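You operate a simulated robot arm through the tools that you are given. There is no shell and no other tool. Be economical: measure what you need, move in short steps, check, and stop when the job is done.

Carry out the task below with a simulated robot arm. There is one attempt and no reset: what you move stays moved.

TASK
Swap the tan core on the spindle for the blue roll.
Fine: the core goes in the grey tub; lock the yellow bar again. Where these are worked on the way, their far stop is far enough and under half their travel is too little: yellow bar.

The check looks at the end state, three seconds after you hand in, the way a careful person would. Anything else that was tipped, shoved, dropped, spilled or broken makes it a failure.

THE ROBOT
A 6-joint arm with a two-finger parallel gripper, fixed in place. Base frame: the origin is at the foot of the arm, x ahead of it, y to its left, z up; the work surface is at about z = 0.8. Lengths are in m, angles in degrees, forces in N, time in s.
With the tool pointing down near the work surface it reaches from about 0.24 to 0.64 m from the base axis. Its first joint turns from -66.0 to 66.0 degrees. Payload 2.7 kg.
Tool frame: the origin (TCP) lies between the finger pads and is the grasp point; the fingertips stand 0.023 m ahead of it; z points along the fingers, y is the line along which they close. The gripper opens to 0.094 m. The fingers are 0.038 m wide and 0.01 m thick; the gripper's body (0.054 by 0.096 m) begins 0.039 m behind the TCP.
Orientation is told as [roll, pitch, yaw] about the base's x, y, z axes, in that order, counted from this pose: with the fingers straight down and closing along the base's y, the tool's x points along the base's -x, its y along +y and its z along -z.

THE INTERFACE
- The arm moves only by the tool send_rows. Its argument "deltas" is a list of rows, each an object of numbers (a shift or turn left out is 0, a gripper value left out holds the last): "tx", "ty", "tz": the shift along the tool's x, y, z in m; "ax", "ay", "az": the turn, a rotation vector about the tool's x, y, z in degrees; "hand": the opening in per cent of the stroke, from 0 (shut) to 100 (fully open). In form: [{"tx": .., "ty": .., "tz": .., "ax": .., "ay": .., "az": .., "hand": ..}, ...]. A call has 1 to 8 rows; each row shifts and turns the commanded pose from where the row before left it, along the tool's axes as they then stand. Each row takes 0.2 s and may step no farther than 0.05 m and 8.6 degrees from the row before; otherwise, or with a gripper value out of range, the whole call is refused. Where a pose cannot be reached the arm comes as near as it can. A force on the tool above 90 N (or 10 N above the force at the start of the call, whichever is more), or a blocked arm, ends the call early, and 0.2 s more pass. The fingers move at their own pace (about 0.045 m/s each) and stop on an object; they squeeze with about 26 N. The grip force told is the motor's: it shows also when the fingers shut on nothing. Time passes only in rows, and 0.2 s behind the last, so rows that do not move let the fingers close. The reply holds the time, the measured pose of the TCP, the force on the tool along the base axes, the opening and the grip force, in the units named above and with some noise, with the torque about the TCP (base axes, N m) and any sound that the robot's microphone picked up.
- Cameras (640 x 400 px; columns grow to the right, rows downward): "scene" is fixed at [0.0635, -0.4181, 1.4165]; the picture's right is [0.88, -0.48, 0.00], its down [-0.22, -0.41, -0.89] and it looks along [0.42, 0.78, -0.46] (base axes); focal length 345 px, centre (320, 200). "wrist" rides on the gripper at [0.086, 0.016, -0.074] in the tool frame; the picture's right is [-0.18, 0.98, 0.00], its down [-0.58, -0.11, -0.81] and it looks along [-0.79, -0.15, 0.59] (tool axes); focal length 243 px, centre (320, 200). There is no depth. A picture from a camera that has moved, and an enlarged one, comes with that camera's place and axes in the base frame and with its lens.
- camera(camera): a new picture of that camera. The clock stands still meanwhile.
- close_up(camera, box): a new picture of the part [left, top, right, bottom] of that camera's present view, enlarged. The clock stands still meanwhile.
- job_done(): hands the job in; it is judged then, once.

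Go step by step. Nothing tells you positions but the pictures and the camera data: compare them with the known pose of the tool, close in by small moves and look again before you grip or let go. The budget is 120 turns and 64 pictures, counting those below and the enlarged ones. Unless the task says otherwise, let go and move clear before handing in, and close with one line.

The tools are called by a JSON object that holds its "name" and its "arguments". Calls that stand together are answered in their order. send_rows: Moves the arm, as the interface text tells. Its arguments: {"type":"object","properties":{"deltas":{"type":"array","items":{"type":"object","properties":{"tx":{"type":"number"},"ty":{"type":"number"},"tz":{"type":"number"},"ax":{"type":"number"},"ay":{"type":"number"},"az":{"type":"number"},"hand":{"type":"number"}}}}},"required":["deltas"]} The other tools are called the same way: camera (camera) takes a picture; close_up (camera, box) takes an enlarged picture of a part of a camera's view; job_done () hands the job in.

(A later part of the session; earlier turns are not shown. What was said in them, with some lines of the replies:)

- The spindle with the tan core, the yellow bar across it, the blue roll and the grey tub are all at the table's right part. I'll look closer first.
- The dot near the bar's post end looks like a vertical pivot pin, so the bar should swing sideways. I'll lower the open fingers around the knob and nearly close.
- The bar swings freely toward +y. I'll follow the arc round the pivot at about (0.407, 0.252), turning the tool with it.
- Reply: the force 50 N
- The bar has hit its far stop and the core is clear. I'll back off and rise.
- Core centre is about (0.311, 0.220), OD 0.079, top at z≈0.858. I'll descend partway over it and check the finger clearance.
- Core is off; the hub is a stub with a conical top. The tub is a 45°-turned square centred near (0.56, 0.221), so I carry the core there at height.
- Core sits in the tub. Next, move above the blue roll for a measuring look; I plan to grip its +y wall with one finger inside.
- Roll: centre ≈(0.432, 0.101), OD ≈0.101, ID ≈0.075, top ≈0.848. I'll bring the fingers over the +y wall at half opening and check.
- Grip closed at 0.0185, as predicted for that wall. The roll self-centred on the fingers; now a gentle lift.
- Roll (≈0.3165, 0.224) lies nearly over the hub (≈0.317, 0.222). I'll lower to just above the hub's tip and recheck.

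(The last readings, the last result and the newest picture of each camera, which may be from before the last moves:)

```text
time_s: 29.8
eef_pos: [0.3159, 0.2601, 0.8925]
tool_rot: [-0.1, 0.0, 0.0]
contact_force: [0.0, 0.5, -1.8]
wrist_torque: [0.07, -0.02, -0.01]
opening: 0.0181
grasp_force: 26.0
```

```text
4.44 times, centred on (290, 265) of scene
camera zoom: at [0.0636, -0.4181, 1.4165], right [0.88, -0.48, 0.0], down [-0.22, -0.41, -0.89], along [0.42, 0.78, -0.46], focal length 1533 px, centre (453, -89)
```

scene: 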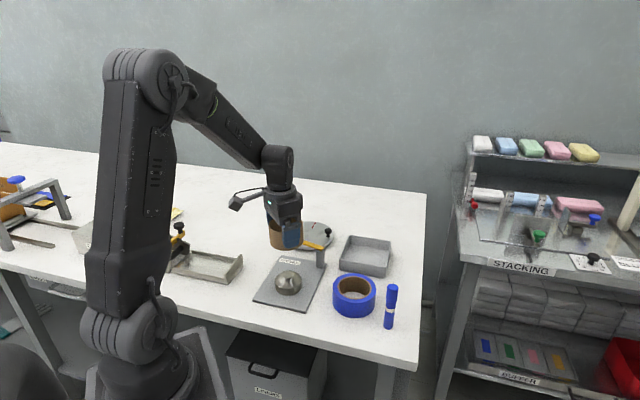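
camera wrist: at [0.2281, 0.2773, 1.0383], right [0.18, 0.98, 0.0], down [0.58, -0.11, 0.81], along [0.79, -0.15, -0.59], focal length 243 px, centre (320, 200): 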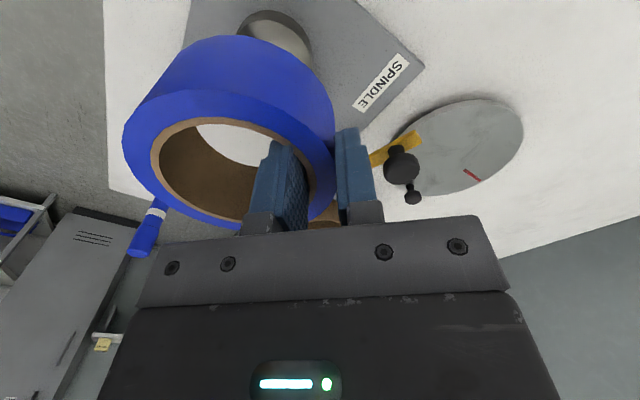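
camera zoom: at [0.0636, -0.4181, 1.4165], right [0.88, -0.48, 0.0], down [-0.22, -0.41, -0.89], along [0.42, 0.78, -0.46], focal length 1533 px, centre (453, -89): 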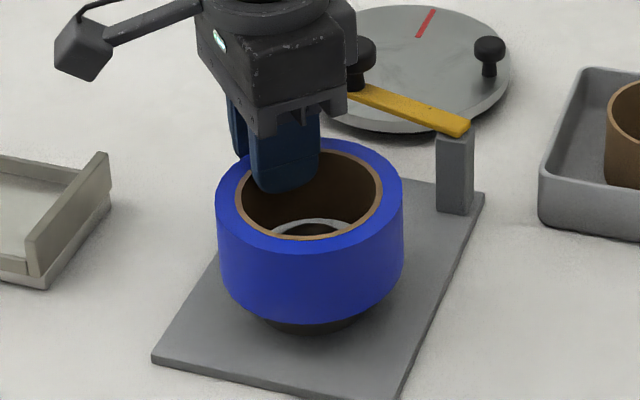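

{"name": "send_rows", "arguments": {"deltas": [{"tz": 0.006}, {"tz": 0.006}, {"tz": 0.006}]}}

{"name": "close_up", "arguments": {"camera": "scene", "box": [250, 220, 330, 310]}}

```text
time_s: 30.6
eef_pos: [0.3149, 0.2597, 0.8727]
tool_rot: [0.0, 0.0, 0.0]
contact_force: [-0.3, -0.5, -1.5]
wrist_torque: [0.06, 0.0, -0.03]
opening: 0.0181
grasp_force: 26.0
```

```text
4.44 times, centred on (290, 265) of scene
camera zoom: at [0.0636, -0.4181, 1.4165], right [0.88, -0.48, 0.0], down [-0.22, -0.41, -0.89], along [0.42, 0.78, -0.46], focal length 1533 px, centre (453, -89)
```

zoom: 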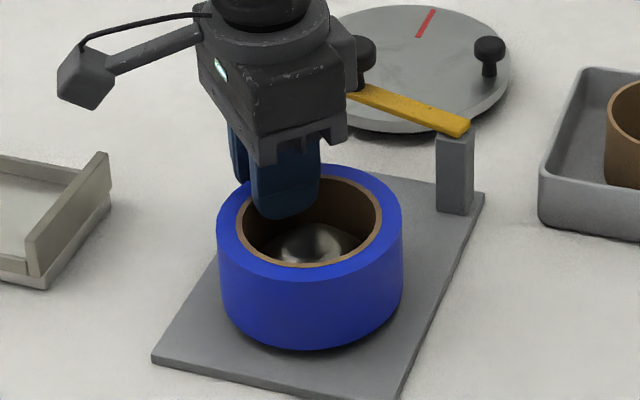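

Roll is on the hub with no contact force. A few more millimetres in tiny steps, watching force.

{"name": "send_rows", "arguments": {"deltas": [{"tz": 0.003}, {"tz": 0.002}]}}

```text
time_s: 31.2
eef_pos: [0.3152, 0.2601, 0.8688]
tool_rot: [0.0, 0.0, 0.0]
contact_force: [-0.3, 0.1, -1.9]
wrist_torque: [0.08, 0.0, 0.01]
opening: 0.0181
grasp_force: 25.8
```

{"name": "send_rows", "arguments": {"deltas": [{"tz": 0.002}, {"tz": 0.001}]}}

```text
time_s: 31.8
eef_pos: [0.3166, 0.2594, 0.8672]
tool_rot: [0.0, 0.0, -0.1]
contact_force: [0.0, 0.2, -1.9]
wrist_torque: [0.04, -0.01, 0.04]
opening: 0.018
grasp_force: 26.0
```

{"name": "send_rows", "arguments": {"deltas": [{"tz": 0.0015}, {"tz": 0.001}]}}

```text
time_s: 32.4
eef_pos: [0.3157, 0.2606, 0.8653]
tool_rot: [0.0, -0.1, 0.0]
contact_force: [-0.3, 0.0, 0.0]
wrist_torque: [0.06, 0.01, 0.02]
opening: 0.018
grasp_force: 25.6
```

{"name": "send_rows", "arguments": {"deltas": [{"tz": 0.001}]}}

```text
time_s: 32.8
eef_pos: [0.3165, 0.2607, 0.8648]
tool_rot: [0.1, -0.1, 0.0]
contact_force: [-0.9, 1.0, 9.7]
wrist_torque: [-0.11, -0.02, 0.01]
opening: 0.0181
grasp_force: 26.1
```

Seated with contact. I'll open only slightly (the inner finger is near the cone), then rise while opening a bit more.

{"name": "send_rows", "arguments": {"deltas": [{"hand": 23}, {"hand": 23}, {"tz": -0.004, "hand": 24}, {"tz": -0.005, "hand": 28}, {"tz": -0.006, "hand": 32}]}}

{"name": "close_up", "arguments": {"camera": "scene", "box": [250, 220, 330, 310]}}

```text
time_s: 34.0
eef_pos: [0.316, 0.2597, 0.8785]
tool_rot: [-0.1, 0.1, -0.1]
contact_force: [-0.7, 0.7, -0.4]
wrist_torque: [-0.05, -0.04, 0.01]
opening: 0.0299
grasp_force: 0.1
```

```text
4.44 times, centred on (290, 265) of scene
camera zoom: at [0.0635, -0.4181, 1.4165], right [0.88, -0.48, 0.0], down [-0.22, -0.41, -0.89], along [0.42, 0.78, -0.46], focal length 1533 px, centre (453, -89)
```

zoom: 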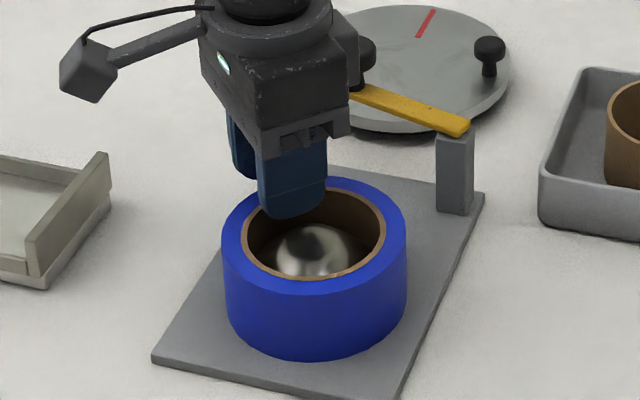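

{"name": "send_rows", "arguments": {"deltas": [{"tz": -0.02, "hand": 40}, {"tz": -0.035}, {"tz": -0.035}, {"tx": 0.03, "tz": -0.02, "hand": 60}, {"tx": 0.03, "hand": 60}]}}

{"name": "close_up", "arguments": {"camera": "wrist", "box": [200, 0, 520, 200]}}

{"name": "close_up", "arguments": {"camera": "scene", "box": [250, 210, 346, 310]}}

```text
time_s: 35.2
eef_pos: [0.2567, 0.2607, 0.9882]
tool_rot: [0.0, 0.0, 0.0]
contact_force: [-0.3, 0.2, -0.7]
wrist_torque: [-0.02, 0.03, 0.0]
opening: 0.0566
grasp_force: 0.0
```

```text
2.00 times, centred on (360, 100) of wrist
camera zoom: at [0.1695, 0.2772, 1.0628], right [0.18, 0.98, 0.0], down [0.58, -0.11, 0.81], along [0.79, -0.15, -0.59], focal length 485 px, centre (240, 400)
```

zoom: 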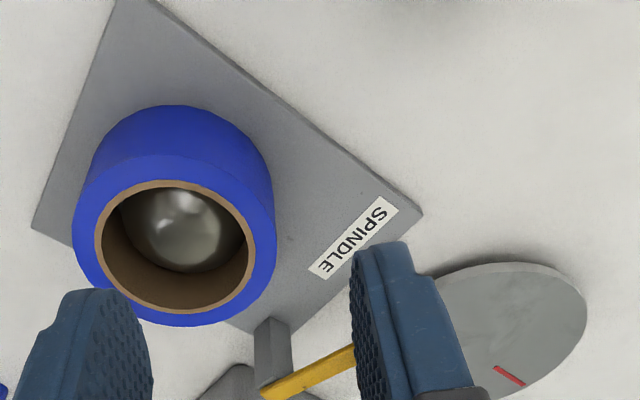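

```text
4.00 times, centred on (298, 260) of scene
camera zoom: at [0.0635, -0.4181, 1.4165], right [0.88, -0.48, 0.0], down [-0.22, -0.41, -0.89], along [0.42, 0.78, -0.46], focal length 1380 px, centre (408, -40)
```

zoom: 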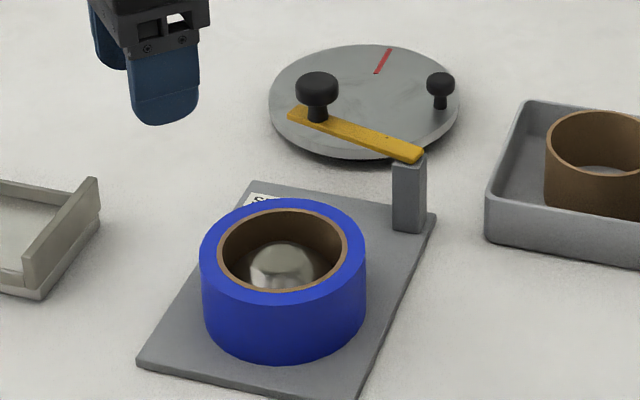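

Roll is seated. The parked knob is at about (0.392, 0.325) with pivot ≈(0.425, 0.257); I move above the knob and align the fingers with the bar.

{"name": "send_rows", "arguments": {"deltas": [{"tx": -0.045, "ty": 0.0214, "hand": 100}, {"tx": -0.045, "ty": 0.0214}, {"tx": -0.045, "ty": 0.0214}, {"az": 8.3}, {"az": 8.3}, {"az": 8.3}, {"az": 8.3}]}}

{"name": "send_rows", "arguments": {"deltas": [{"az": 8.3}, {"az": 8.3}, {"az": 8.3}]}}

{"name": "close_up", "arguments": {"camera": "wrist", "box": [160, 0, 480, 240]}}

```text
time_s: 36.8
eef_pos: [0.3913, 0.3234, 0.9882]
tool_rot: [-0.1, -0.1, -33.3]
contact_force: [-0.5, 0.5, -0.5]
wrist_torque: [0.0, 0.02, 0.03]
opening: 0.094
grasp_force: 0.0
```

```text
time_s: 37.6
eef_pos: [0.3925, 0.3245, 0.9886]
tool_rot: [0.0, 0.0, -58.4]
contact_force: [-0.9, 0.1, 0.6]
wrist_torque: [0.03, 0.0, -0.02]
opening: 0.0939
grasp_force: 0.1
```

```text
1.67 times, centred on (320, 120) of wrist
camera zoom: at [0.3587, 0.4055, 1.0624], right [0.93, 0.36, 0.0], down [0.21, -0.55, 0.81], along [0.29, -0.75, -0.59], focal length 404 px, centre (320, 333)
```

zoom: 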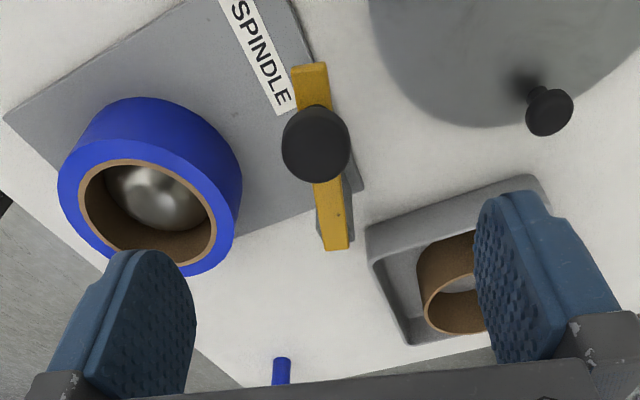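

{"name": "send_rows", "arguments": {"deltas": [{"tx": -0.0025, "ty": -0.0045, "tz": 0.025}, {"tz": 0.03}, {"tz": 0.027}, {"hand": 43}, {"hand": 43}, {"hand": 43}, {"hand": 43}]}}

{"name": "close_up", "arguments": {"camera": "wrist", "box": [160, 0, 480, 240]}}

```text
time_s: 39.2
eef_pos: [0.3885, 0.3196, 0.9057]
tool_rot: [-0.1, 0.0, -58.1]
contact_force: [0.4, 0.0, 0.0]
wrist_torque: [-0.01, -0.01, 0.0]
opening: 0.0402
grasp_force: 0.0
```

```text
1.67 times, centred on (320, 120) of wrist
camera zoom: at [0.3559, 0.4003, 0.9793], right [0.93, 0.36, 0.0], down [0.21, -0.55, 0.81], along [0.29, -0.75, -0.59], focal length 404 px, centre (320, 333)
```

zoom: 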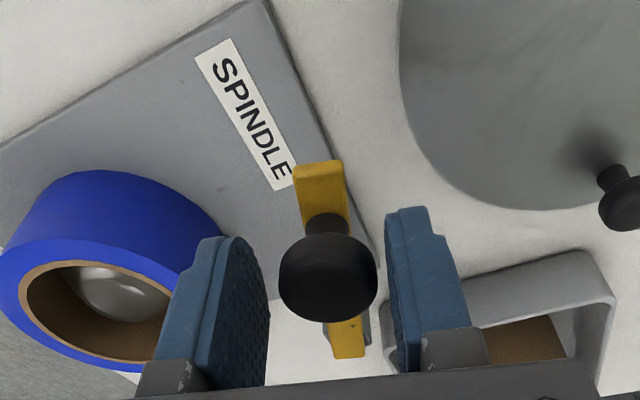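

{"name": "send_rows", "arguments": {"deltas": [{"tx": -0.0008, "ty": -0.0108, "az": -8}, {"tx": -0.0008, "ty": -0.0108, "az": -8}, {"tx": -0.0008, "ty": -0.0108, "az": -8}, {"tx": -0.0008, "ty": -0.0108, "az": -8}, {"tx": -0.0008, "ty": -0.0108, "az": -8}, {"tx": -0.0008, "ty": -0.0108, "az": -8}, {"tx": -0.0008, "ty": -0.0108, "az": -8}]}}

{"name": "close_up", "arguments": {"camera": "wrist", "box": [160, 0, 480, 240]}}

```text
time_s: 40.8
eef_pos: [0.3529, 0.257, 0.9057]
tool_rot: [0.0, 0.0, -1.9]
contact_force: [0.0, 0.1, -0.4]
wrist_torque: [0.01, -0.03, 0.0]
opening: 0.0405
grasp_force: 0.1
```

```text
1.67 times, centred on (320, 120) of wrist
camera zoom: at [0.2661, 0.2752, 0.979], right [0.22, 0.98, 0.0], down [0.58, -0.13, 0.81], along [0.79, -0.18, -0.59], focal length 404 px, centre (320, 333)
```

zoom: 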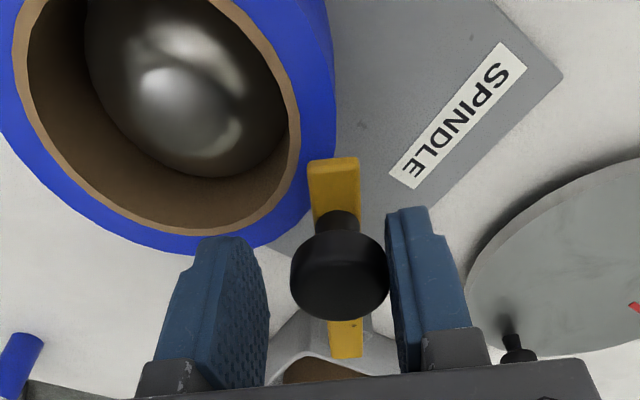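

{"name": "send_rows", "arguments": {"deltas": [{"tx": -0.0008, "ty": -0.0108, "az": -8}, {"tx": -0.0006, "ty": -0.008, "az": -6}]}}

{"name": "send_rows", "arguments": {"deltas": [{"ty": -0.004}, {"ty": -0.003}]}}

{"name": "close_up", "arguments": {"camera": "wrist", "box": [160, 0, 480, 240]}}

```text
time_s: 41.4
eef_pos: [0.3552, 0.2371, 0.9072]
tool_rot: [0.0, -0.1, 12.0]
contact_force: [-0.3, 0.8, -0.7]
wrist_torque: [-0.02, 0.01, 0.04]
opening: 0.0405
grasp_force: 0.1
```

```text
time_s: 42.0
eef_pos: [0.3558, 0.2301, 0.9065]
tool_rot: [-0.1, 0.0, 11.9]
contact_force: [0.4, 1.1, -0.5]
wrist_torque: [0.0, -0.04, 0.0]
opening: 0.0405
grasp_force: 0.2
```

```text
1.67 times, centred on (320, 120) of wrist
camera zoom: at [0.2672, 0.2278, 0.9801], right [-0.02, 1.0, 0.0], down [0.59, 0.01, 0.81], along [0.81, 0.02, -0.59], focal length 404 px, centre (320, 333)
```

zoom: 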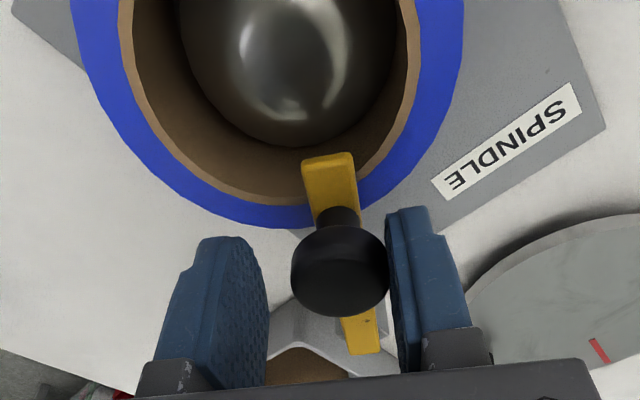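

{"name": "send_rows", "arguments": {"deltas": [{"ty": -0.003}, {"ty": -0.002}]}}

```text
time_s: 42.6
eef_pos: [0.357, 0.2268, 0.9056]
tool_rot: [0.0, 0.0, 11.9]
contact_force: [-1.2, 3.1, 1.6]
wrist_torque: [0.05, 0.05, 0.06]
opening: 0.0424
grasp_force: 1.1
```

{"name": "send_rows", "arguments": {"deltas": [{"ty": -0.002}, {"ty": -0.001}]}}

```text
time_s: 43.2
eef_pos: [0.3575, 0.2238, 0.9068]
tool_rot: [0.1, -0.2, 11.9]
contact_force: [0.7, 14.6, -3.1]
wrist_torque: [0.06, -0.06, -0.01]
opening: 0.0464
grasp_force: 6.6
```

At the locked stop. I back off toward centre, open and rise, then check.

{"name": "send_rows", "arguments": {"deltas": [{"ty": 0.007}, {"hand": 80}, {"hand": 100}, {"tz": -0.03}, {"tz": -0.04}, {"tz": -0.04}, {"tx": 0.04, "tz": -0.02}, {"tx": 0.04}]}}

{"name": "close_up", "arguments": {"camera": "scene", "box": [240, 210, 420, 330]}}

{"name": "close_up", "arguments": {"camera": "scene", "box": [250, 225, 340, 310]}}

```text
time_s: 45.0
eef_pos: [0.274, 0.2177, 1.0387]
tool_rot: [0.0, 0.0, 11.9]
contact_force: [-0.4, -1.1, -0.4]
wrist_torque: [0.02, 0.01, 0.0]
opening: 0.094
grasp_force: 0.0
```

```text
3.33 times, centred on (330, 270) of scene
camera zoom: at [0.0635, -0.4181, 1.4164], right [0.88, -0.48, 0.0], down [-0.22, -0.41, -0.89], along [0.42, 0.78, -0.46], focal length 1150 px, centre (287, -33)
```

zoom: 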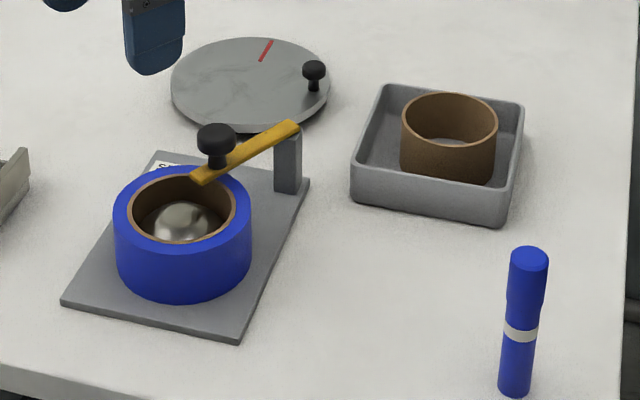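

```text
4.71 times, centred on (295, 268) of scene
camera zoom: at [0.0635, -0.4181, 1.4164], right [0.88, -0.48, 0.0], down [-0.22, -0.41, -0.89], along [0.42, 0.78, -0.46], focal length 1623 px, centre (438, -118)
```

zoom: 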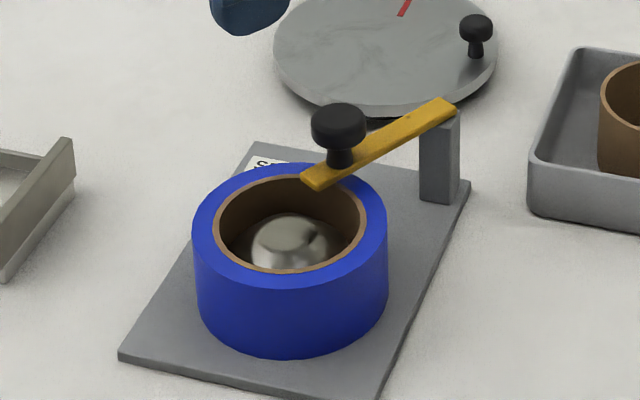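

The bar is back at exactly its starting locked position, the blue roll sits flat on the spindle, and the core is in the tub. Nothing else has moved and the arm is clear, so I'm handing in.

{"name": "job_done", "arguments": {}}

```text
The job is handed in.
```

The swap is done and handed in: blue roll on the spindle, tan core in the grey tub, yellow bar locked again.
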